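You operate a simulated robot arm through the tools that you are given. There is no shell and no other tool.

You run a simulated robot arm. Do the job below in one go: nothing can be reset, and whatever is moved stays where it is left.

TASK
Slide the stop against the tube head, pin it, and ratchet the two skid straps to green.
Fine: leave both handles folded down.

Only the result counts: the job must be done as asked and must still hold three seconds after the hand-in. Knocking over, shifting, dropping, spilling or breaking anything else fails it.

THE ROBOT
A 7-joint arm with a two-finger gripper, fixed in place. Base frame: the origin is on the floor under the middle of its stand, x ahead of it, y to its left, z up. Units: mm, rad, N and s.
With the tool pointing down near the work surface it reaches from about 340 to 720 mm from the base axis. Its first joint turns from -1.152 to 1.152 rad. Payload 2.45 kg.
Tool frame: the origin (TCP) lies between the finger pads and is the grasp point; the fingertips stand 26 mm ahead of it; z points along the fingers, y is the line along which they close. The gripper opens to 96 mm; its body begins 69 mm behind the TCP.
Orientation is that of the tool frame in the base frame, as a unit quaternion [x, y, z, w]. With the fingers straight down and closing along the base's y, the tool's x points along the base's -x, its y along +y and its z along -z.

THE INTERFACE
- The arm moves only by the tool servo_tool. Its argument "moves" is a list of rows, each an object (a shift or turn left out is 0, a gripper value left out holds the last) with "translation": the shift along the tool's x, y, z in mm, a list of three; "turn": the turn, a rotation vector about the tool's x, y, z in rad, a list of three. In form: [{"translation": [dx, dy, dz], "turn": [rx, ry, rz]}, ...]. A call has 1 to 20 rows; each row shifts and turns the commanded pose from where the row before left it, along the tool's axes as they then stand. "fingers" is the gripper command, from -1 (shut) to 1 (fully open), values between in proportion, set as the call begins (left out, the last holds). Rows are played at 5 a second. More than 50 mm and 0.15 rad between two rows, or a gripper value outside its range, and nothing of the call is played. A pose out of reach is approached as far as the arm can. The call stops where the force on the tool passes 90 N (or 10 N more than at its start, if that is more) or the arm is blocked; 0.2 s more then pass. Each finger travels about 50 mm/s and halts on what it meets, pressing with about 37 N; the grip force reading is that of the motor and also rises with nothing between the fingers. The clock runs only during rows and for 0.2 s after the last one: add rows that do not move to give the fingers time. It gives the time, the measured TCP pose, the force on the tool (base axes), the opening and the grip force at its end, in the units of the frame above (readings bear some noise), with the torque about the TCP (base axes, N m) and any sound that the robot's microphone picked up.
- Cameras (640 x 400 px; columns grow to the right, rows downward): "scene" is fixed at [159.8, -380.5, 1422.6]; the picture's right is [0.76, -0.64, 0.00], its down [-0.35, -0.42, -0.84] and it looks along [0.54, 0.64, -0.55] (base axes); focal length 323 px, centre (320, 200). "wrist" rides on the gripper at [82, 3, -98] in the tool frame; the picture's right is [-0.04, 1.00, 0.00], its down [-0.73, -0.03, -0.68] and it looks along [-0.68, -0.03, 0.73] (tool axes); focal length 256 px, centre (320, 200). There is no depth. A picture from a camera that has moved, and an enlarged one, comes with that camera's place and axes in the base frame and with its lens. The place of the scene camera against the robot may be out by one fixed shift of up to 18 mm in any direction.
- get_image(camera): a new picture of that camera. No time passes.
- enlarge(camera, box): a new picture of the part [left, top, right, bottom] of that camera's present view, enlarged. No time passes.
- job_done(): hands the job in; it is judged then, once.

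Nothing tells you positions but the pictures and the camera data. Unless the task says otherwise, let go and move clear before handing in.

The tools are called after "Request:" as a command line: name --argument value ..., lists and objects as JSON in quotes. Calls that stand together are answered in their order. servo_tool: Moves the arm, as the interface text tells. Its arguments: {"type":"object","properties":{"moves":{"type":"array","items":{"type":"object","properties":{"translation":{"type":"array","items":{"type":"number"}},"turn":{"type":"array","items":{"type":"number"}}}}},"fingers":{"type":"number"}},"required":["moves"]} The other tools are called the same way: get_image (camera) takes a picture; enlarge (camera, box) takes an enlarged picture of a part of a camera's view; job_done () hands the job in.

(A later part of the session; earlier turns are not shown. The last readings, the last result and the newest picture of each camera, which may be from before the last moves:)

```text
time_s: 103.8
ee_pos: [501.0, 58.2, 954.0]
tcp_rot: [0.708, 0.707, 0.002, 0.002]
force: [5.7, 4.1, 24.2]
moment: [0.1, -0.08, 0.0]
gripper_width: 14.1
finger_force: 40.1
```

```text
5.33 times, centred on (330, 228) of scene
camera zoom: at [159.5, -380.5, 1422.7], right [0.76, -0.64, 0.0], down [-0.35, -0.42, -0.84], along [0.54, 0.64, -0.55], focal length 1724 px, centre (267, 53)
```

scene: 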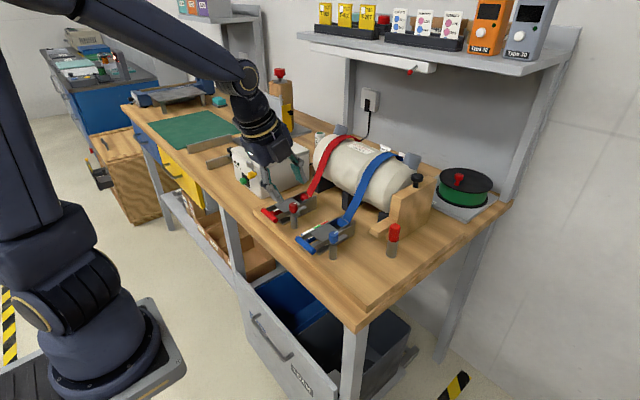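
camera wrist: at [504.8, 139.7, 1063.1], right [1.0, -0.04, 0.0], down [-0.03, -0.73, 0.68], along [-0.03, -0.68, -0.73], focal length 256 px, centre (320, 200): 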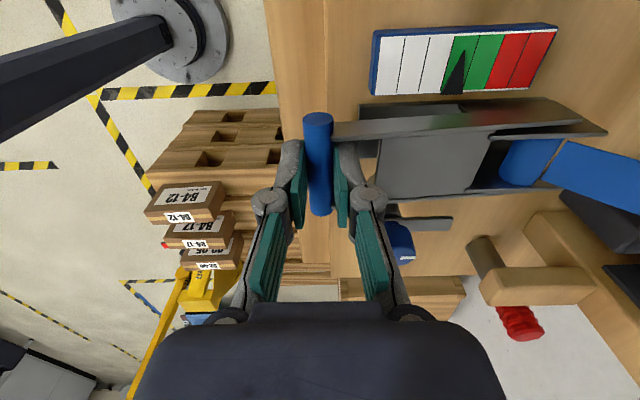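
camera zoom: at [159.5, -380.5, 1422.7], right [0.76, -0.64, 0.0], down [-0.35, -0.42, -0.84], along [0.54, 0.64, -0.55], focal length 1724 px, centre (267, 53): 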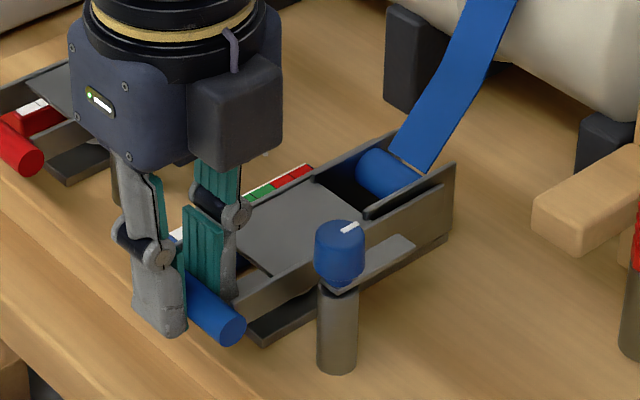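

The pointer sits centred in the first green cell, one cell per stroke, and the handle is against its folded stop. I'll release the bar, rise, and check it stays.

Request:
servo_tool --moves '[{"translation": [0, 0, -1]}, {"translation": [0, 0, 0]}]'

Request:
servo_tool --moves '[{"translation": [0, 0, 0]}, {"translation": [0, 0, 0]}, {"translation": [0, 0, -15]}, {"translation": [0, 0, -30]}, {"translation": [0, 0, -40]}, {"translation": [0, 0, -40]}, {"translation": [0, 0, 0]}]' --fingers -0.54

Request:
get_image --camera "wrist"

Request:
enlarge --camera "scene" --box '[240, 170, 400, 270]'

```text
time_s: 104.4
ee_pos: [498.6, 57.4, 954.9]
tcp_rot: [0.708, 0.706, 0.0, 0.002]
force: [11.1, -1.2, 14.7]
moment: [0.33, -0.19, 0.02]
gripper_width: 14.2
finger_force: 41.0
```

```text
time_s: 106.0
ee_pos: [501.0, 56.7, 1076.7]
tcp_rot: [0.707, 0.707, 0.0, 0.0]
force: [-0.2, -0.3, -0.3]
moment: [-0.03, 0.03, 0.0]
gripper_width: 22.2
finger_force: 0.0
```

```text
taken
camera wrist: at [504.7, 138.9, 1174.3], right [1.0, -0.04, 0.0], down [-0.03, -0.73, 0.68], along [-0.03, -0.68, -0.73], focal length 256 px, centre (320, 200)
```

wrist: 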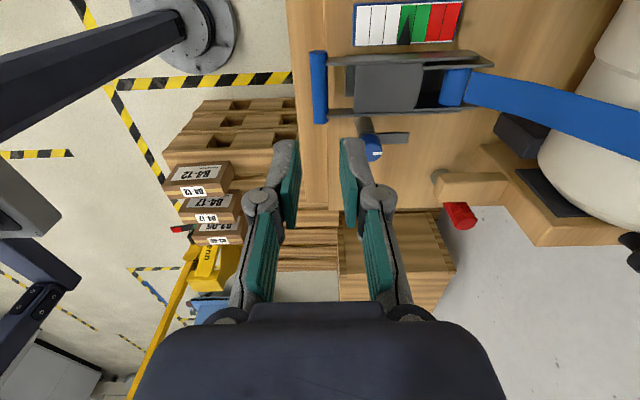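

```text
4.00 times, centred on (320, 220) of scene
camera zoom: at [159.8, -380.6, 1422.6], right [0.76, -0.64, 0.0], down [-0.35, -0.42, -0.84], along [0.54, 0.64, -0.55], focal length 1293 px, centre (320, 120)
```

zoom: 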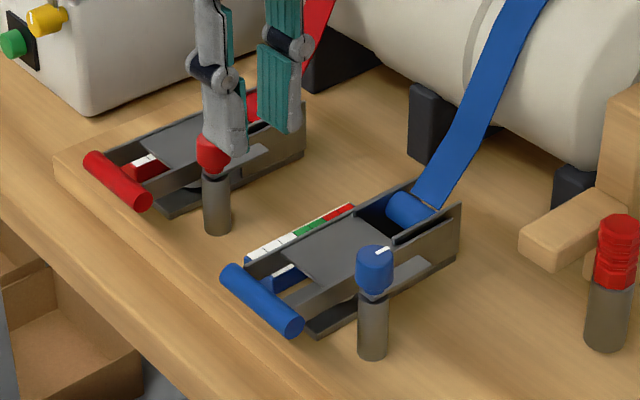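

Blue is done: handle folded and pointer in green. Next I'll move over to the red ratchet (bar near (503, 210, 937)) at the same height and measure.

Request:
servo_tool --moves '[{"translation": [38, 0.5, 0]}, {"translation": [38, 0.5, 0]}, {"translation": [38, 0.5, 0]}, {"translation": [38, 0.5, 0]}, {"translation": [0, 0, 0]}]'

Request:
get_image --camera "wrist"

Request:
enlarge --camera "wrist" --box '[280, 0, 500, 170]'

Request:
get_image --camera "scene"

```text
time_s: 107.2
ee_pos: [501.1, 206.9, 1077.9]
tcp_rot: [0.707, 0.708, 0.0, 0.001]
force: [0.6, 0.0, 0.2]
moment: [-0.04, -0.04, -0.02]
gripper_width: 22.1
finger_force: 0.1
```

```text
taken
camera wrist: at [505.9, 288.6, 1175.9], right [1.0, -0.04, 0.0], down [-0.03, -0.73, 0.68], along [-0.03, -0.68, -0.73], focal length 256 px, centre (320, 200)
```

wrist: 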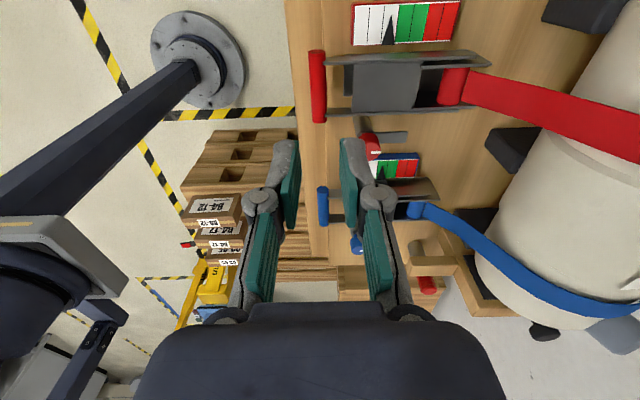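

```text
2.35 times, centred on (390, 85) of wrist
camera zoom: at [505.9, 288.6, 1175.9], right [1.0, -0.04, 0.0], down [-0.03, -0.73, 0.68], along [-0.03, -0.68, -0.73], focal length 602 px, centre (155, 471)
```

zoom: 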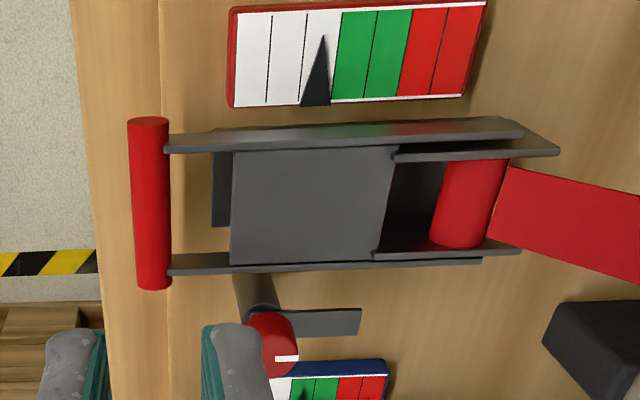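

```text
taken
```

scene: 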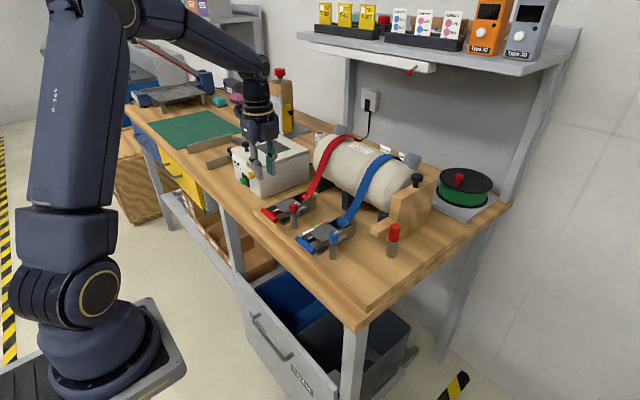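

The red pointer is also in the third white cell, and the bar sits about 1.8 mm to -x of the tool axis. I'll descend over it and check alignment.

Request:
servo_tool --moves '[{"translation": [0, -0.6, 35]}, {"translation": [0, -0.6, 35]}, {"translation": [0, -0.6, 33]}, {"translation": [0, 0, 0]}, {"translation": [0, 0, 0]}]'

Request:
enlarge --camera "wrist" --box '[240, 60, 400, 220]'

Request:
enlarge --camera "scene" --box '[250, 170, 340, 245]'

```text
time_s: 108.4
ee_pos: [498.8, 208.6, 976.6]
tcp_rot: [0.707, 0.707, 0.0, 0.001]
force: [0.4, -1.0, 0.1]
moment: [0.0, -0.02, 0.02]
gripper_width: 21.8
finger_force: 0.1
```

```text
2.50 times, centred on (320, 140) of wrist
camera zoom: at [504.4, 291.0, 1074.5], right [1.0, -0.04, 0.0], down [-0.03, -0.73, 0.68], along [-0.03, -0.68, -0.73], focal length 640 px, centre (320, 350)
```

zoom: 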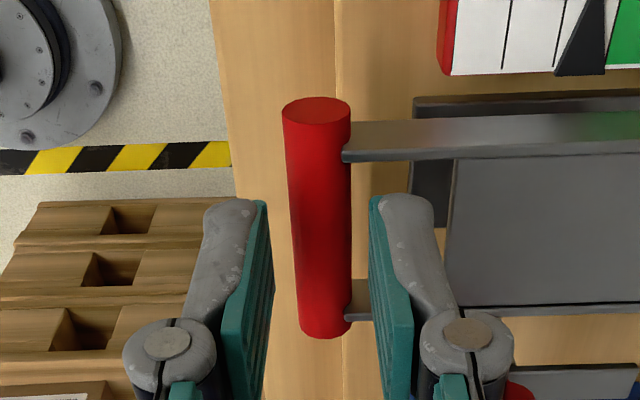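

```text
5.33 times, centred on (295, 208) of scene
camera zoom: at [159.8, -380.5, 1422.6], right [0.76, -0.64, 0.0], down [-0.35, -0.42, -0.84], along [0.54, 0.64, -0.55], focal length 1724 px, centre (453, 160)
```

zoom: 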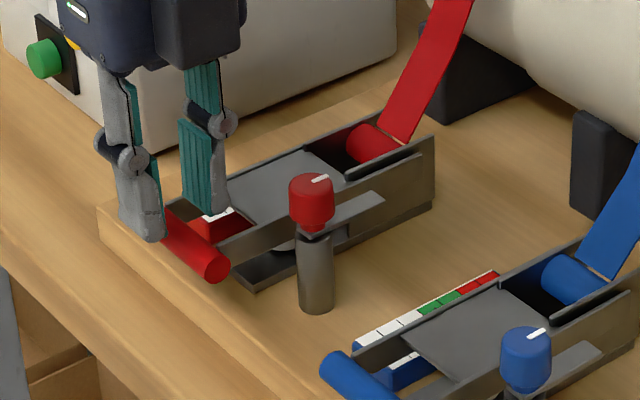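

Aligned well. Descend to z≈953 and close on the bar.

Request:
servo_tool --moves '[{"translation": [0, 0, 8]}, {"translation": [0, 0, 8]}, {"translation": [0, 0, 7.5]}, {"translation": [0, 0, 0]}]'

Request:
enlarge --camera "scene" --box '[250, 170, 340, 245]'

Request:
enlarge --camera "wrist" --box '[240, 60, 400, 220]'

```text
time_s: 109.4
ee_pos: [500.0, 208.3, 952.9]
tcp_rot: [0.707, 0.707, 0.001, 0.0]
force: [-0.4, 0.2, 0.4]
moment: [-0.01, 0.01, -0.01]
gripper_width: 22.0
finger_force: 0.0
```

```text
5.33 times, centred on (295, 208) of scene
camera zoom: at [159.8, -380.5, 1422.6], right [0.76, -0.64, 0.0], down [-0.35, -0.42, -0.84], along [0.54, 0.64, -0.55], focal length 1724 px, centre (453, 160)
```

zoom: 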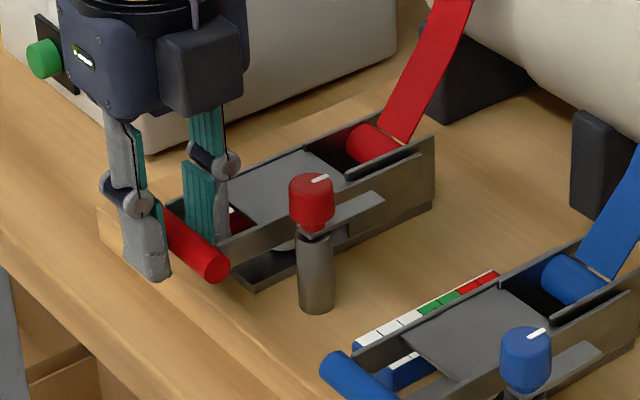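

```text
2.50 times, centred on (320, 140) of wrist
camera zoom: at [504.2, 291.2, 1050.8], right [1.0, -0.04, 0.0], down [-0.03, -0.73, 0.68], along [-0.03, -0.68, -0.73], focal length 640 px, centre (320, 350)
```

zoom: 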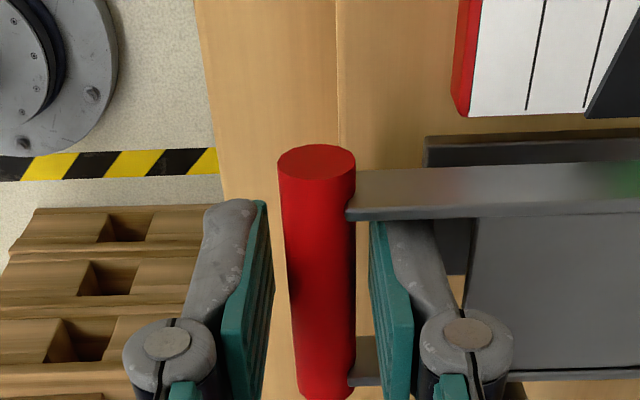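

Request:
servo_tool --moves '[{"translation": [0, 0, 0]}, {"translation": [0, 0, 0]}, {"translation": [0, 0, 0]}, {"translation": [0, 0, 0]}]' --fingers -1

Request:
servo_tool --moves '[{"translation": [0, 0, -5]}, {"translation": [0, 0.5, -8]}, {"translation": [0, 1.3, -8]}, {"translation": [0, 2.2, -10.2]}, {"translation": [0, 3.3, -10.2]}, {"translation": [0, 0, 0]}]'

Request:
enlarge --camera "scene" --box '[250, 160, 340, 235]'

```text
time_s: 110.4
ee_pos: [501.1, 209.0, 952.1]
tcp_rot: [0.707, 0.707, 0.001, 0.001]
force: [3.3, 0.0, -1.0]
moment: [0.03, -0.04, -0.06]
gripper_width: 13.8
finger_force: 40.5
```

```text
time_s: 111.8
ee_pos: [508.2, 209.6, 994.0]
tcp_rot: [0.707, 0.708, 0.0, 0.0]
force: [5.2, 0.4, -3.9]
moment: [0.29, 0.04, -0.01]
gripper_width: 13.7
finger_force: 40.7
```

```text
5.33 times, centred on (295, 198) of scene
camera zoom: at [160.0, -380.5, 1422.6], right [0.76, -0.64, 0.0], down [-0.35, -0.42, -0.84], along [0.54, 0.64, -0.55], focal length 1724 px, centre (453, 213)
```

zoom: 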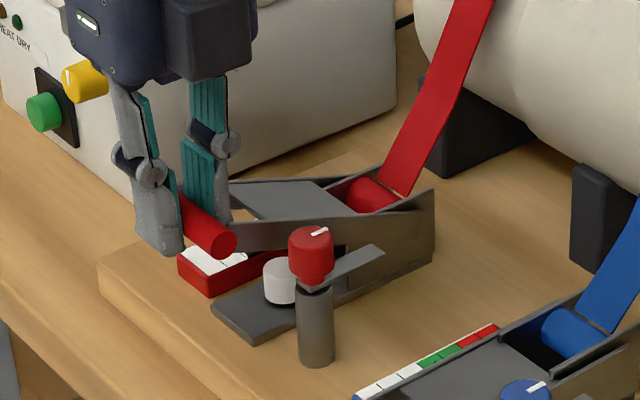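

Forces are low on this arc. Continuing up to about 60°.

Request:
servo_tool --moves '[{"translation": [0, 4.5, -9.7]}, {"translation": [0, 5, -9.3]}, {"translation": [0, 5.8, -8.8]}, {"translation": [0, 6.5, -8.4]}, {"translation": [0, 7.2, -7.7]}, {"translation": [0, 7.8, -7.2]}, {"translation": [0, 8.5, -6.4]}, {"translation": [0, 8.8, -5.7]}, {"translation": [0, 0, 0]}]'

Request:
get_image --camera "wrist"

Request:
get_image --camera "scene"

```text
time_s: 113.8
ee_pos: [562.2, 208.4, 1058.3]
tcp_rot: [0.707, 0.707, 0.001, 0.0]
force: [1.3, -1.6, -5.4]
moment: [0.17, 0.12, -0.02]
gripper_width: 14.0
finger_force: 40.0
```

```text
taken
camera wrist: at [566.2, 291.2, 1155.6], right [1.0, -0.04, 0.0], down [-0.03, -0.73, 0.68], along [-0.03, -0.68, -0.73], focal length 256 px, centre (320, 200)
```

wrist: 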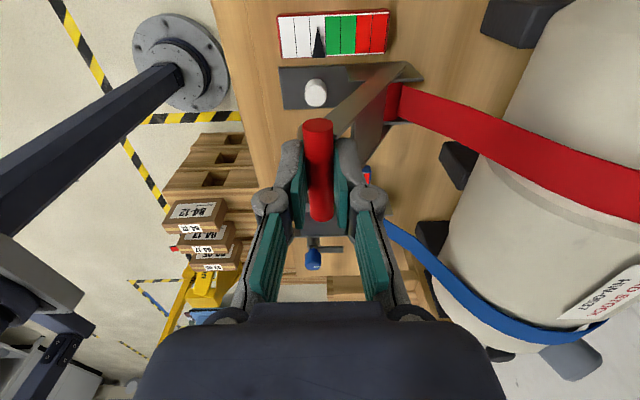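

```text
taken
```

scene: 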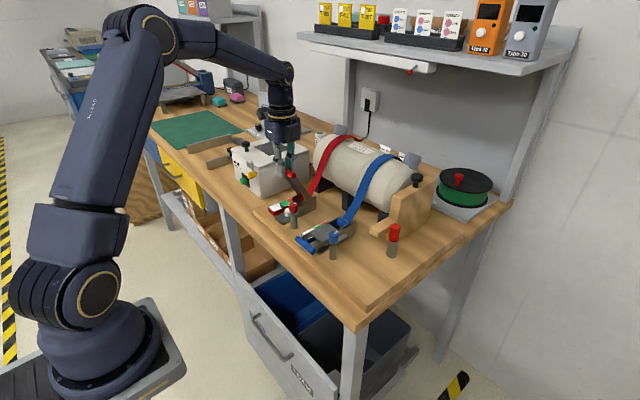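

At ~60° with low forces. Continuing past vertical to ~100°, as I did for blue.

Request:
servo_tool --moves '[{"translation": [0, 9.4, -4.7]}, {"translation": [0, 9.7, -3.7]}, {"translation": [0, 10.1, -3]}, {"translation": [0, 10.3, -2.2]}, {"translation": [0, 10.5, -1.3]}, {"translation": [0, 10.5, -0.4]}, {"translation": [0, 10.5, 0.4]}, {"translation": [0, 10.3, 1.3]}, {"translation": [0, 0, 0]}]'

Request:
get_image --camera "wrist"

Request:
enlarge --camera "scene" --box '[250, 130, 400, 250]'

```text
time_s: 115.8
ee_pos: [641.2, 209.7, 1070.7]
tcp_rot: [0.707, 0.707, 0.0, 0.001]
force: [-1.9, -6.5, -5.5]
moment: [-0.66, 0.19, -0.02]
gripper_width: 13.9
finger_force: 40.2
```

```text
taken
camera wrist: at [645.2, 292.5, 1169.1], right [1.0, -0.04, 0.0], down [-0.03, -0.73, 0.68], along [-0.03, -0.68, -0.73], focal length 256 px, centre (320, 200)
```

wrist: 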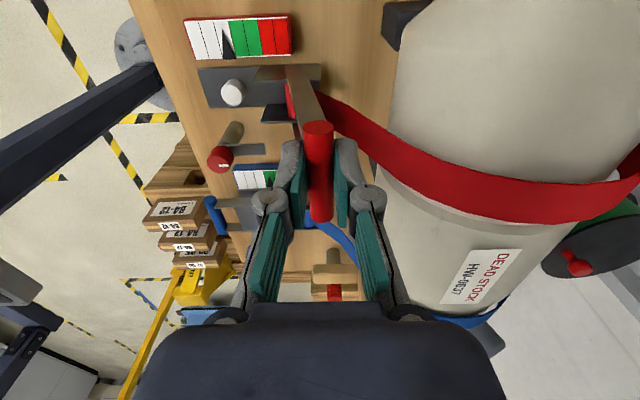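

```text
3.33 times, centred on (325, 190) of scene
camera zoom: at [159.9, -380.7, 1422.6], right [0.76, -0.64, 0.0], down [-0.35, -0.42, -0.84], along [0.54, 0.64, -0.55], focal length 1078 px, centre (303, 233)
```

zoom: 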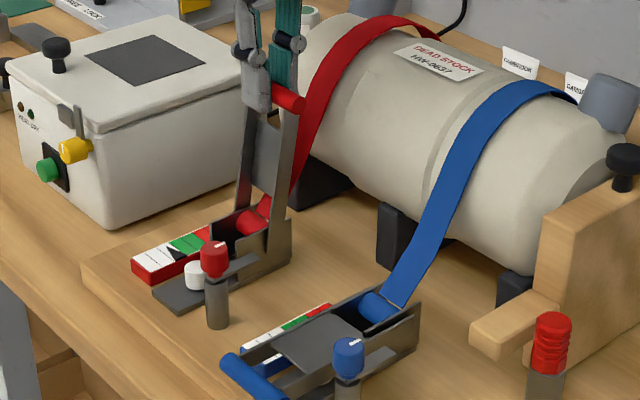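

The handle is just past vertical. Now bring it down along the arc.

Request:
servo_tool --moves '[{"translation": [0, -10.3, -1.3]}, {"translation": [0, -10.5, -0.4]}, {"translation": [0, -10.5, 0.4]}, {"translation": [0, -10.5, 1.3]}, {"translation": [0, -10.3, 2.2]}, {"translation": [0, -10.1, 3]}, {"translation": [0, -9.7, 3.7]}, {"translation": [0, -9.4, 4.7]}, {"translation": [0, -8.8, 5.7]}, {"translation": [0, -8.5, 6.4]}, {"translation": [0, -7.8, 7.2]}, {"translation": [0, -7.2, 7.7]}, {"translation": [0, 0, 0]}]'

Request:
servo_tool --moves '[{"translation": [0, -6.5, 8.4]}, {"translation": [0, -5.8, 8.8]}, {"translation": [0, -5, 9.3]}, {"translation": [0, -4.5, 9.7]}, {"translation": [0, -3.3, 10.2]}, {"translation": [0, 0, 0]}]'

Request:
get_image --camera "wrist"

Request:
enlarge --camera "wrist" --box '[340, 0, 560, 150]'

```text
time_s: 118.6
ee_pos: [527.8, 209.6, 1030.5]
tcp_rot: [0.707, 0.708, 0.001, 0.0]
force: [8.6, 11.5, -7.1]
moment: [0.56, -0.28, 0.0]
gripper_width: 14.0
finger_force: 40.0
```

```text
time_s: 120.0
ee_pos: [504.6, 208.2, 982.8]
tcp_rot: [0.707, 0.707, 0.001, 0.001]
force: [1.2, 7.8, 0.6]
moment: [0.4, -0.12, 0.04]
gripper_width: 13.4
finger_force: 39.9
```

```text
taken
camera wrist: at [508.7, 291.1, 1080.4], right [1.0, -0.04, 0.0], down [-0.03, -0.73, 0.68], along [-0.03, -0.68, -0.73], focal length 256 px, centre (320, 200)
```

wrist: 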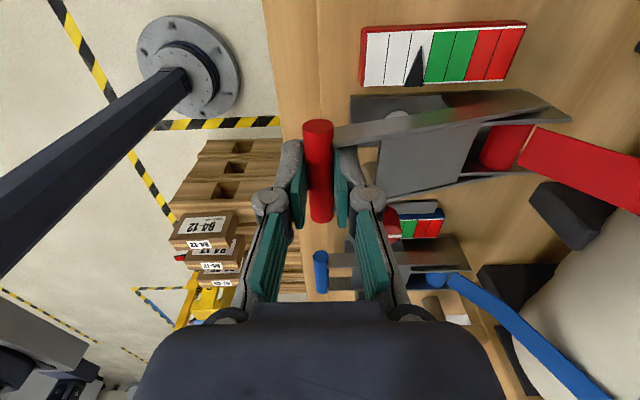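

```text
2.67 times, centred on (450, 75) of wrist
camera zoom: at [508.7, 291.1, 1080.4], right [1.0, -0.04, 0.0], down [-0.03, -0.73, 0.68], along [-0.03, -0.68, -0.73], focal length 683 px, centre (-27, 533)
```

zoom: 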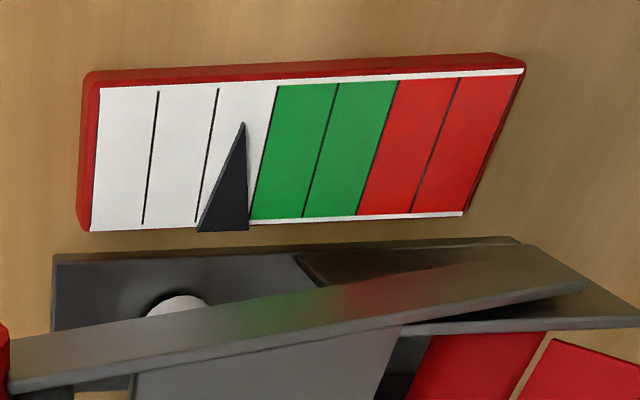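

Now fold the rest of the way down.

Request:
servo_tool --moves '[{"translation": [0, -2.2, 9]}, {"translation": [0, -1.3, 8]}, {"translation": [0, -0.5, 7]}, {"translation": [0, 0, 5]}, {"translation": [0, 0, 0]}]'

Request:
get_image --camera "wrist"

Request:
enlarge --camera "wrist" --box '[340, 0, 600, 150]'

Request:
enlarge --camera "scene" --box '[250, 160, 370, 260]'

```text
time_s: 121.2
ee_pos: [498.4, 208.6, 954.2]
tcp_rot: [0.707, 0.707, 0.001, 0.001]
force: [9.2, 7.2, -0.1]
moment: [0.35, -0.22, 0.04]
gripper_width: 13.8
finger_force: 39.9
```

```text
taken
camera wrist: at [504.4, 290.6, 1052.4], right [1.0, -0.04, 0.0], down [-0.03, -0.73, 0.68], along [-0.03, -0.68, -0.73], focal length 256 px, centre (320, 200)
```

wrist: 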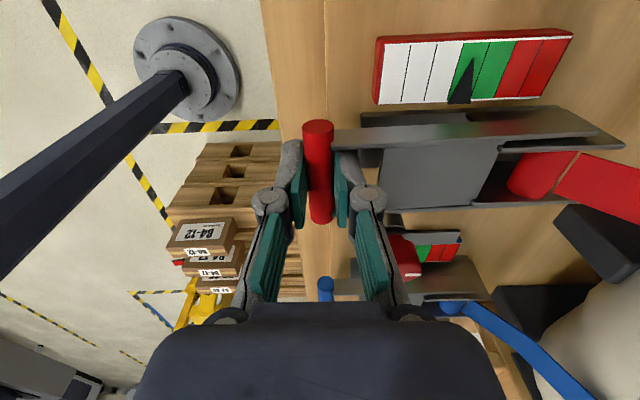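

```text
2.46 times, centred on (470, 75) of wrist
camera zoom: at [504.4, 290.6, 1052.4], right [1.0, -0.04, 0.0], down [-0.03, -0.73, 0.68], along [-0.03, -0.68, -0.73], focal length 630 px, centre (-49, 508)
```

zoom: 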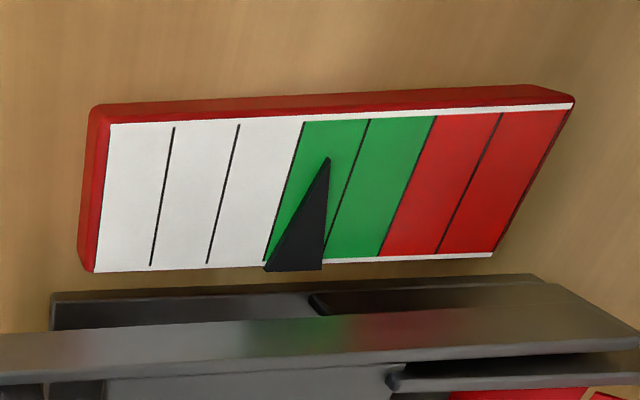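

```text
4.00 times, centred on (310, 210) of scene
camera zoom: at [160.1, -380.4, 1422.6], right [0.76, -0.64, 0.0], down [-0.35, -0.42, -0.84], along [0.54, 0.64, -0.55], focal length 1293 px, centre (360, 160)
```

zoom: 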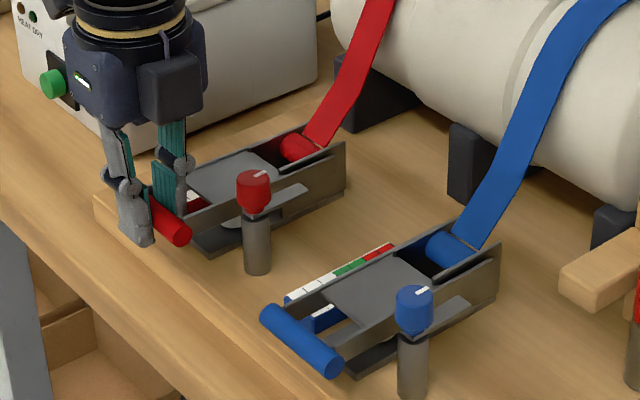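

Red is in the first green cell too. I'll press down slightly to be sure the handle is fully folded, then release.

Request:
servo_tool --moves '[{"translation": [0, -0.3, 1.5]}, {"translation": [0, 0, 1]}, {"translation": [0, 0, 0]}]'

Request:
servo_tool --moves '[{"translation": [0, 0, 1]}, {"translation": [0, 0, 0]}]'

```text
time_s: 122.0
ee_pos: [500.8, 208.6, 951.3]
tcp_rot: [0.707, 0.707, 0.001, 0.001]
force: [12.2, 5.3, -1.4]
moment: [0.12, -0.16, 0.04]
gripper_width: 13.9
finger_force: 39.9
```

```text
time_s: 122.6
ee_pos: [500.3, 208.5, 950.9]
tcp_rot: [0.708, 0.707, 0.0, 0.001]
force: [12.1, 3.2, -0.8]
moment: [0.1, -0.21, -0.01]
gripper_width: 13.9
finger_force: 39.9
```

Request:
servo_tool --moves '[{"translation": [0, 0.5, 1]}, {"translation": [0, 0.5, 1]}, {"translation": [0, 0, 0]}]'

Request:
enlarge --camera "scene" --box '[260, 175, 340, 235]'

Request:
enlarge --camera "wrist" --box '[290, 0, 630, 240]'

```text
time_s: 123.4
ee_pos: [500.8, 209.4, 949.2]
tcp_rot: [0.709, 0.706, 0.0, 0.001]
force: [5.2, -4.8, 13.2]
moment: [0.36, -0.08, 0.04]
gripper_width: 13.6
finger_force: 40.5
```

```text
6.67 times, centred on (300, 205) of scene
camera zoom: at [159.7, -380.8, 1422.5], right [0.76, -0.64, 0.0], down [-0.35, -0.42, -0.84], along [0.54, 0.64, -0.55], focal length 2155 px, centre (453, 167)
```

zoom: 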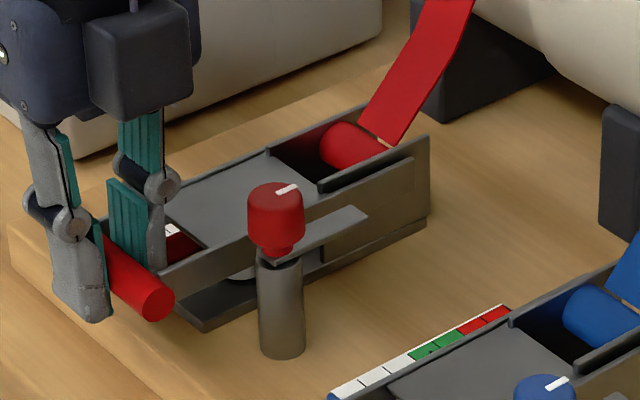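

```text
1.67 times, centred on (460, 120) of wrist
camera zoom: at [504.6, 290.6, 1047.4], right [1.0, -0.04, 0.0], down [-0.03, -0.73, 0.68], along [-0.03, -0.68, -0.73], focal length 427 px, centre (87, 333)
```

zoom: 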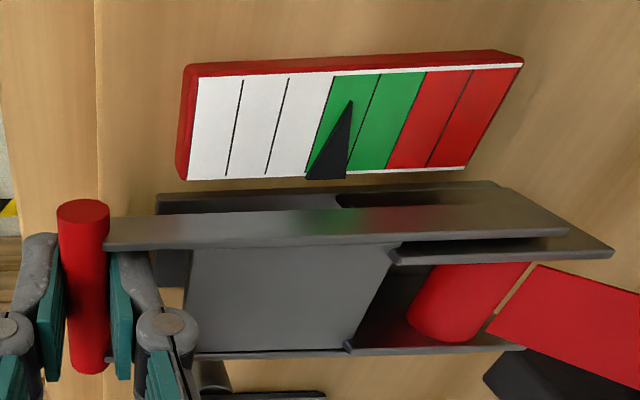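

The fold stop is reached (13 N). Release and rise.

Request:
servo_tool --moves '[{"translation": [0, 0, -0.7]}, {"translation": [0, 0, 0]}]'

Request:
servo_tool --moves '[{"translation": [0, 0, 0]}, {"translation": [0, 0, 0]}, {"translation": [0, 0, -12]}, {"translation": [0, 0, -30]}, {"translation": [0, 0, -40]}, {"translation": [0, 0, -45]}, {"translation": [0, 0, 0]}]' --fingers -0.54

Request:
get_image --camera "wrist"

Request:
enlarge --camera "wrist" --box '[280, 0, 520, 230]'

Request:
enlarge --camera "scene" --box '[250, 130, 470, 270]'

```text
time_s: 124.0
ee_pos: [500.9, 208.8, 949.5]
tcp_rot: [0.708, 0.706, -0.001, 0.001]
force: [8.1, -8.0, 8.1]
moment: [0.41, -0.08, 0.03]
gripper_width: 13.9
finger_force: 40.6
```

```text
time_s: 125.6
ee_pos: [499.5, 208.5, 1077.6]
tcp_rot: [0.707, 0.707, 0.001, 0.001]
force: [0.1, 0.2, 0.3]
moment: [0.02, 0.01, 0.0]
gripper_width: 22.1
finger_force: 0.0
```

```text
taken
camera wrist: at [504.0, 290.9, 1175.8], right [1.0, -0.04, 0.0], down [-0.03, -0.73, 0.68], along [-0.03, -0.68, -0.73], focal length 256 px, centre (320, 200)
```

wrist: 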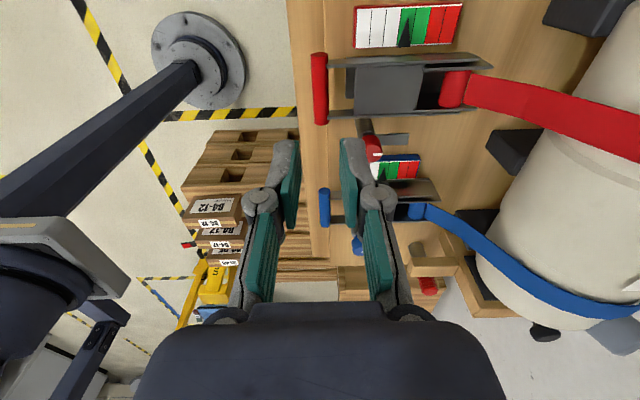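

```text
1.74 times, centred on (400, 115) of wrist
camera zoom: at [504.0, 290.9, 1175.8], right [1.0, -0.04, 0.0], down [-0.03, -0.73, 0.68], along [-0.03, -0.68, -0.73], focal length 445 px, centre (181, 348)
```

zoom: 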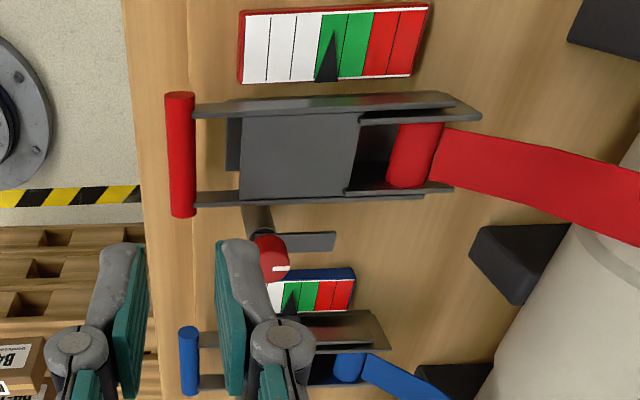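

```text
2.86 times, centred on (360, 200) of scene
camera zoom: at [159.8, -380.6, 1422.6], right [0.76, -0.64, 0.0], down [-0.35, -0.42, -0.84], along [0.54, 0.64, -0.55], focal length 924 px, centre (206, 200)
```

zoom: 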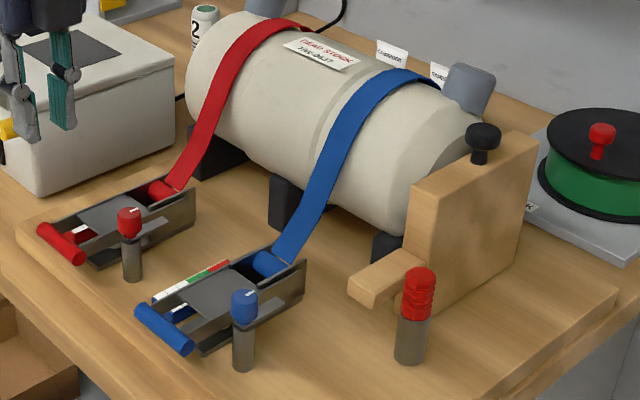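

Red handle is down and its pointer is in green. Tightening red might have affected blue, so I'll go back to the same viewpoint over blue and check its gauge.

Request:
servo_tool --moves '[{"translation": [-38, 0, 0]}, {"translation": [-38, 0, 0]}, {"translation": [-38, 0, 0]}, {"translation": [-37, 0, 0]}, {"translation": [0, 0, 0]}]'

Request:
get_image --camera "wrist"

Request:
enlarge --camera "wrist" --box '[290, 0, 510, 150]'

```text
time_s: 126.8
ee_pos: [501.3, 55.3, 1072.7]
tcp_rot: [0.707, 0.707, 0.001, 0.001]
force: [0.1, -0.1, -0.7]
moment: [0.01, 0.0, 0.0]
gripper_width: 21.8
finger_force: 0.1
```

```text
taken
camera wrist: at [505.2, 138.1, 1171.4], right [1.0, -0.04, 0.0], down [-0.03, -0.73, 0.68], along [-0.03, -0.68, -0.73], focal length 256 px, centre (320, 200)
```

wrist: 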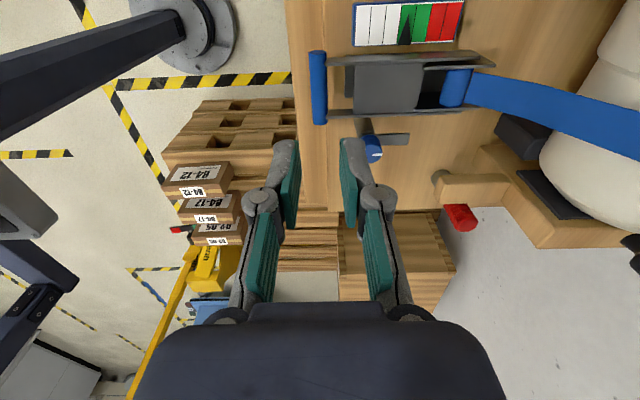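

```text
2.67 times, centred on (400, 75) of wrist
camera zoom: at [505.2, 138.1, 1171.4], right [1.0, -0.04, 0.0], down [-0.03, -0.73, 0.68], along [-0.03, -0.68, -0.73], focal length 683 px, centre (107, 533)
```

zoom: 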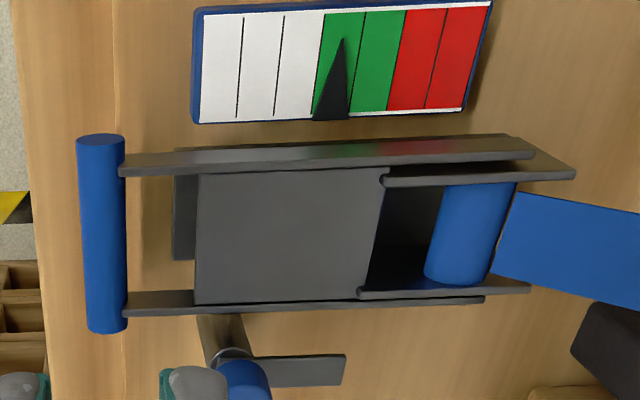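

Blue still reads the first green cell and its handle is down. Now let me verify the stop's contact and the pin in the scene view.

Request:
enlarge --camera "scene" --box '[360, 155, 450, 225]'

Request:
enlarge --camera "scene" --box '[360, 200, 440, 265]'

Request:
get_image --camera "scene"

```text
5.71 times, centred on (405, 190) of scene
camera zoom: at [159.8, -380.6, 1422.6], right [0.76, -0.64, 0.0], down [-0.35, -0.42, -0.84], along [0.54, 0.64, -0.55], focal length 1847 px, centre (-166, 257)
```

zoom: 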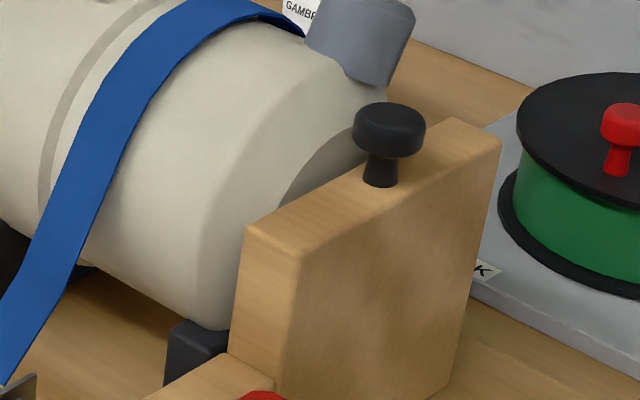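

```text
6.15 times, centred on (400, 232) of scene
camera zoom: at [159.8, -380.6, 1422.6], right [0.76, -0.64, 0.0], down [-0.35, -0.42, -0.84], along [0.54, 0.64, -0.55], focal length 1990 px, centre (-172, 0)
```

zoom: 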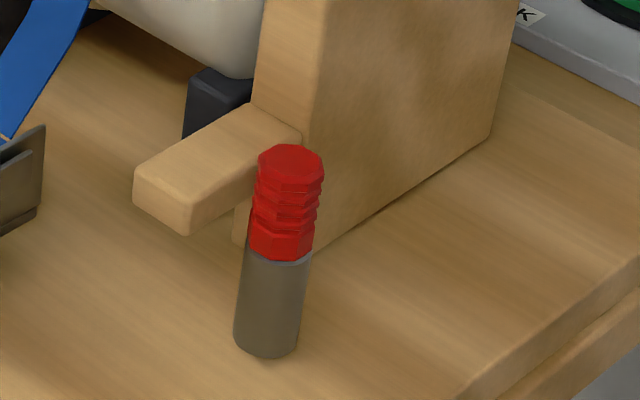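

```text
taken
```

scene: 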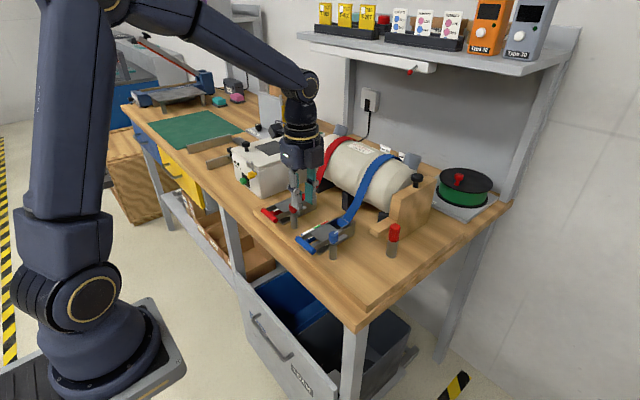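

The pin looks well seated. For a clear look along the pad/head contact plane, I'll turn the tool back to its standard heading and place the wrist camera near y≈-30 above the stop.

Request:
servo_tool --moves '[{"translation": [0, 0, -40]}, {"translation": [0, 0, -40]}, {"turn": [0, 0, -0.1428]}, {"turn": [0, 0, -0.1428]}, {"turn": [0, 0, -0.1428]}, {"turn": [0, 0, -0.1428]}, {"turn": [0, 0, -0.1428]}, {"turn": [0, 0, -0.1428]}, {"turn": [0, 0, -0.1428]}, {"turn": [0, 0, -0.1428]}, {"turn": [0, 0, -0.1428]}, {"turn": [0, 0, -0.1428]}, {"turn": [0, 0, -0.1428]}, {"translation": [-20, -40, 0]}, {"translation": [-20, -40, 0]}, {"translation": [-20, -10, 0]}, {"translation": [0, 0, 0]}]' --fingers 1

Request:
get_image --camera "wrist"

Request:
enlarge --camera "wrist" --box '[230, 160, 410, 310]'

```text
time_s: 130.4
ee_pos: [559.2, -29.9, 1156.1]
tcp_rot: [0.0, 1.0, -0.001, 0.001]
force: [0.5, -0.5, 1.0]
moment: [0.02, 0.04, -0.01]
gripper_width: 95.8
finger_force: 0.1
```

```text
taken
camera wrist: at [478.5, -27.2, 1254.2], right [0.04, 1.0, 0.0], down [0.73, -0.03, 0.68], along [0.68, -0.03, -0.73], focal length 256 px, centre (320, 200)
```

wrist: 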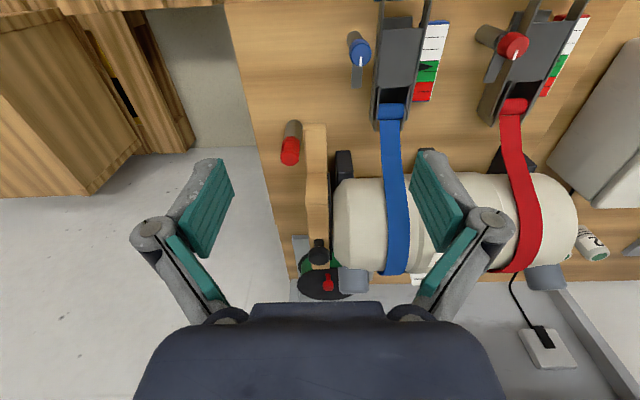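

```text
2.67 times, centred on (320, 235) of wrist
camera zoom: at [478.5, -27.2, 1254.2], right [0.04, 1.0, 0.0], down [0.73, -0.03, 0.68], along [0.68, -0.03, -0.73], focal length 683 px, centre (320, 107)
```

zoom: 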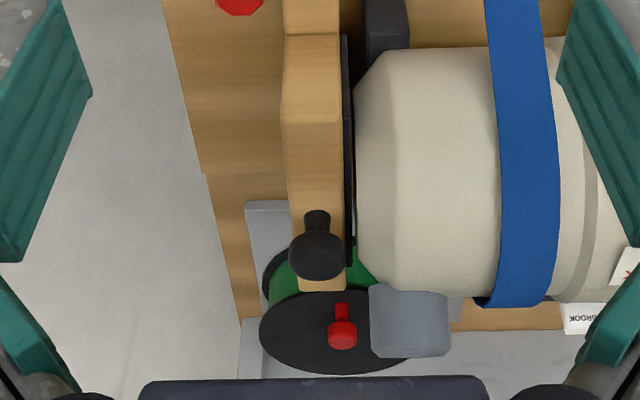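

There may be a small sliver between the pad and the head. I'll zoom in closer.

Request:
enlarge --camera "wrist" --box '[305, 170, 355, 270]'

Request:
enlarge --camera "wrist" --box '[315, 180, 345, 225]'

Request:
enlarge --camera "wrist" --box '[270, 110, 360, 190]'

```text
4.00 times, centred on (330, 220) of wrist
camera zoom: at [478.5, -27.2, 1254.2], right [0.04, 1.0, 0.0], down [0.73, -0.03, 0.68], along [0.68, -0.03, -0.73], focal length 1024 px, centre (280, 120)
```

zoom: 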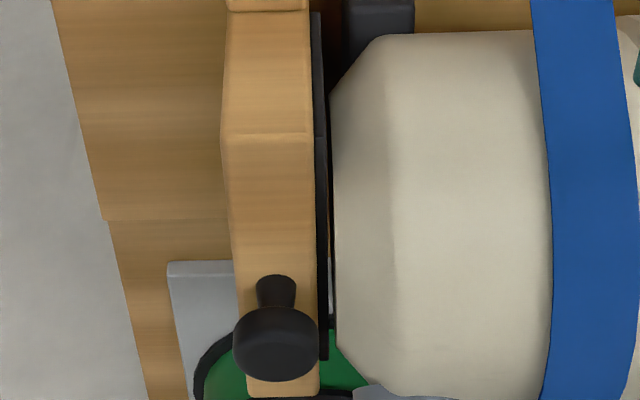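

```text
8.89 times, centred on (330, 202) of wrist
camera zoom: at [478.5, -27.2, 1254.2], right [0.04, 1.0, 0.0], down [0.73, -0.03, 0.68], along [0.68, -0.03, -0.73], focal length 2276 px, centre (231, 178)
```

zoom: 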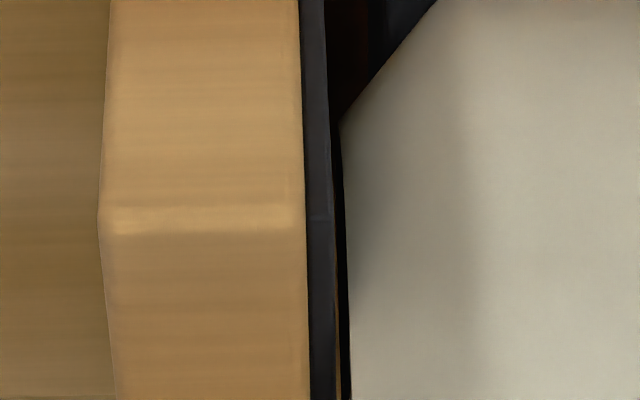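

```text
5.00 times, centred on (315, 150) of wrist
camera zoom: at [478.5, -27.2, 1254.2], right [0.04, 1.0, 0.0], down [0.73, -0.03, 0.68], along [0.68, -0.03, -0.73], focal length 1280 px, centre (345, 450)
```

zoom: 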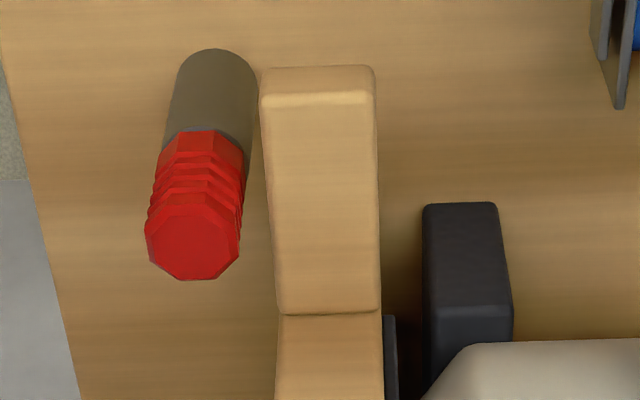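

There seems to be a 1–2 mm gap between pad and head, so I want a flatter look along the contact plane. I'll pitch the tool and lower the camera in front of the stop.

Request:
servo_tool --moves '[{"turn": [0, -0.131, 0]}, {"turn": [0, -0.131, 0]}, {"turn": [0, -0.131, 0]}, {"turn": [0, -0.131, 0]}, {"translation": [20, 0, 34.6]}, {"translation": [20, 0, 34.6]}, {"translation": [10, 0, 17.3]}, {"translation": [0, 0, 0]}]'

Request:
get_image --camera "wrist"

Request:
enlarge --camera "wrist" --box '[270, 90, 400, 220]'

```text
time_s: 132.2
ee_pos: [561.4, -32.6, 1055.4]
tcp_rot: [0.0, 0.966, 0.0, 0.26]
force: [0.0, 0.3, 0.2]
moment: [0.0, 0.01, 0.0]
gripper_width: 95.8
finger_force: 0.0
```

```text
taken
camera wrist: at [442.4, -28.2, 1098.0], right [0.03, 1.0, 0.02], down [0.29, -0.03, 0.96], along [0.96, -0.03, -0.29], focal length 256 px, centre (320, 200)
```

wrist: 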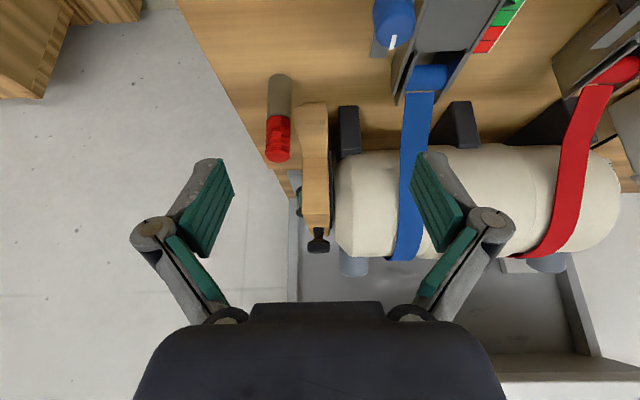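

```text
3.08 times, centred on (335, 155) of wrist
camera zoom: at [442.4, -28.2, 1098.0], right [0.03, 1.0, 0.02], down [0.29, -0.03, 0.96], along [0.96, -0.03, -0.29], focal length 788 px, centre (274, 338)
```

zoom: 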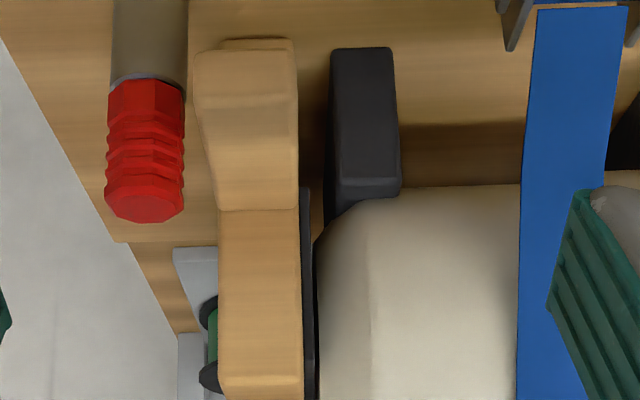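

Request:
enlarge --camera "wrist" --box '[315, 150, 345, 240]'

Request:
enlarge --camera "wrist" --box '[325, 160, 345, 190]'

Request:
enlarge --camera "wrist" --box '[325, 190, 345, 220]'

```text
4.44 times, centred on (330, 195) of wrist
camera zoom: at [442.4, -28.2, 1098.0], right [0.03, 1.0, 0.02], down [0.29, -0.03, 0.96], along [0.96, -0.03, -0.29], focal length 1138 px, centre (276, 222)
```

zoom: 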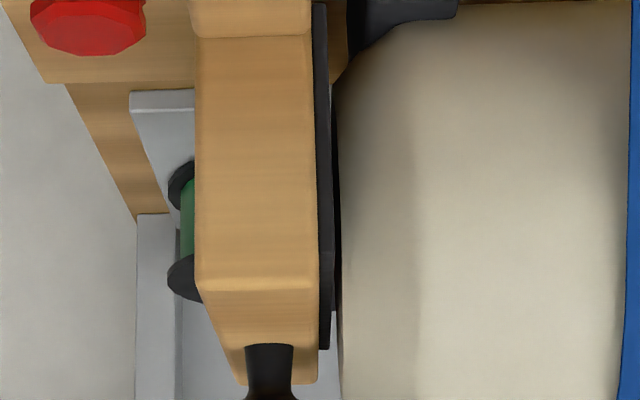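

```text
13.33 times, centred on (335, 175) of wrist
camera zoom: at [442.4, -28.2, 1098.0], right [0.03, 1.0, 0.02], down [0.29, -0.03, 0.96], along [0.96, -0.03, -0.29], focal length 3413 px, centre (120, 533)
```

zoom: 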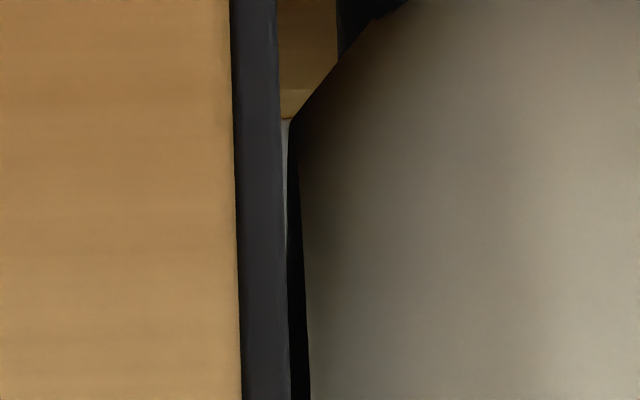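

```text
13.33 times, centred on (335, 205) of wrist
camera zoom: at [442.4, -28.2, 1098.0], right [0.03, 1.0, 0.02], down [0.29, -0.03, 0.96], along [0.96, -0.03, -0.29], focal length 3413 px, centre (120, 133)
```

zoom: 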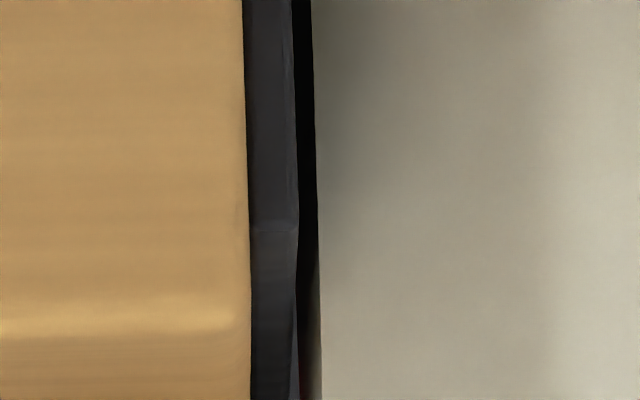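

The gap is well under 1 mm, but I'd rather press the stop home once more very gently. I'll use a vertical tool with closed fingers, touching only the top of the block's -y face, clear of both pin and knob.

Request:
servo_tool --moves '[{"translation": [-20, 0, -34.6]}, {"translation": [-20, 0, -34.6]}, {"turn": [0, 0.131, 0]}, {"turn": [0, 0.131, 0]}, {"turn": [0, 0.131, 0]}, {"turn": [0, 0.131, 0]}, {"translation": [0, -45, 0]}, {"translation": [0, -45, 0]}, {"translation": [-35, 0, 0]}, {"translation": [-35, 0, 0]}, {"translation": [-35, 0, 0]}, {"translation": [-30, 0, 0]}, {"translation": [0, 0, 0]}]' --fingers -1

Request:
get_image --camera "wrist"

Request:
get_image --camera "scene"

```text
time_s: 135.0
ee_pos: [677.6, -119.7, 1134.0]
tcp_rot: [0.001, 1.0, 0.001, 0.0]
force: [0.9, -0.3, -0.2]
moment: [0.04, -0.02, 0.01]
gripper_width: 0.0
finger_force: 28.2
out of reach, approached as far as the arm can: row 12
```

```text
taken
camera wrist: at [598.4, -115.9, 1231.7], right [0.04, 1.0, 0.0], down [0.73, -0.03, 0.68], along [0.68, -0.03, -0.73], focal length 256 px, centre (320, 200)
```

wrist: 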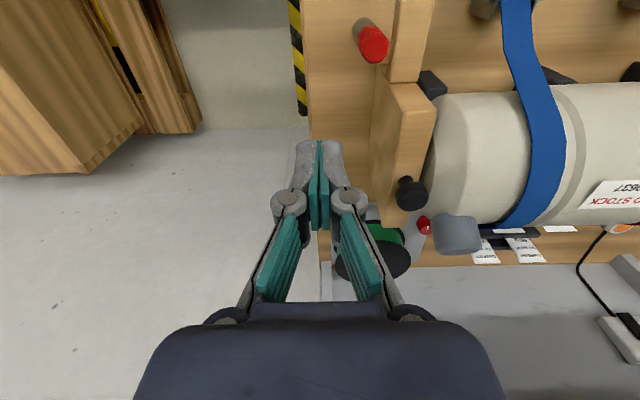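

```text
taken
```

scene: 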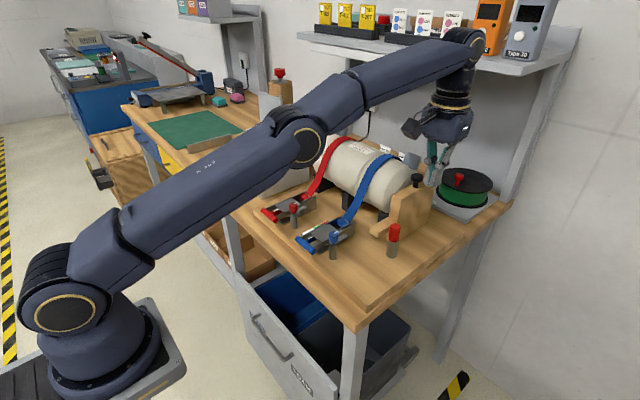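

I'm at the reach limit at this height; lower down there's more reach. Descend beside the block at y≈-120, then move out to x≈703.

Request:
servo_tool --moves '[{"translation": [0, 0, 30]}, {"translation": [-8, 0, 30]}, {"translation": [-10, 0, 25]}, {"translation": [-9, 0, 8]}, {"translation": [0, 0, 0]}]'

Request:
get_image --camera "wrist"

Request:
enlarge --camera "scene" --box '[360, 100, 520, 260]'

```text
time_s: 136.2
ee_pos: [705.8, -117.0, 1043.1]
tcp_rot: [0.0, 1.0, 0.0, 0.001]
force: [-0.1, 0.1, 0.4]
moment: [0.04, 0.02, 0.0]
gripper_width: 0.0
finger_force: 28.6
```

```text
taken
camera wrist: at [626.0, -113.9, 1140.1], right [0.04, 1.0, 0.0], down [0.73, -0.03, 0.68], along [0.68, -0.03, -0.73], focal length 256 px, centre (320, 200)
```

wrist: 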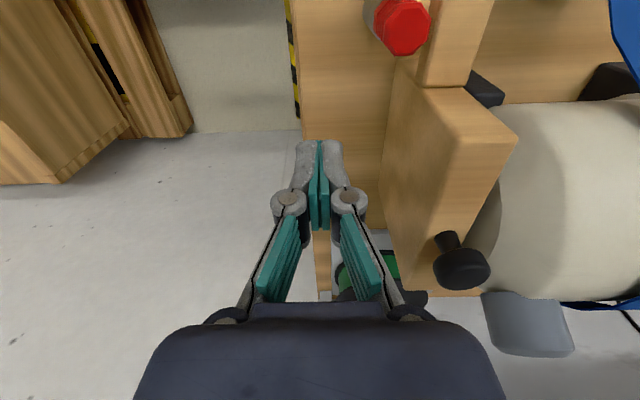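

```text
2.50 times, centred on (440, 180) of scene
camera zoom: at [159.8, -380.5, 1422.6], right [0.76, -0.64, 0.0], down [-0.35, -0.42, -0.84], along [0.54, 0.64, -0.55], focal length 808 px, centre (20, 250)
```

zoom: 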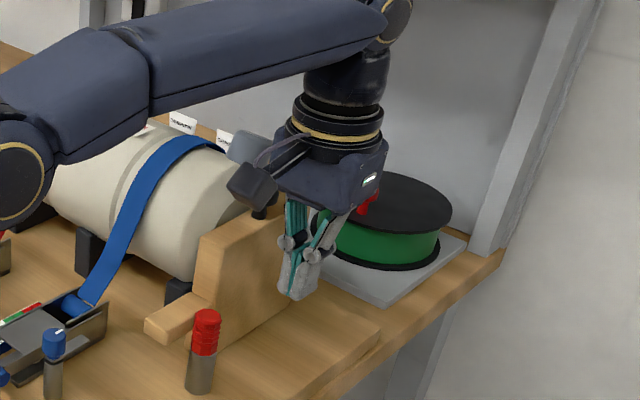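

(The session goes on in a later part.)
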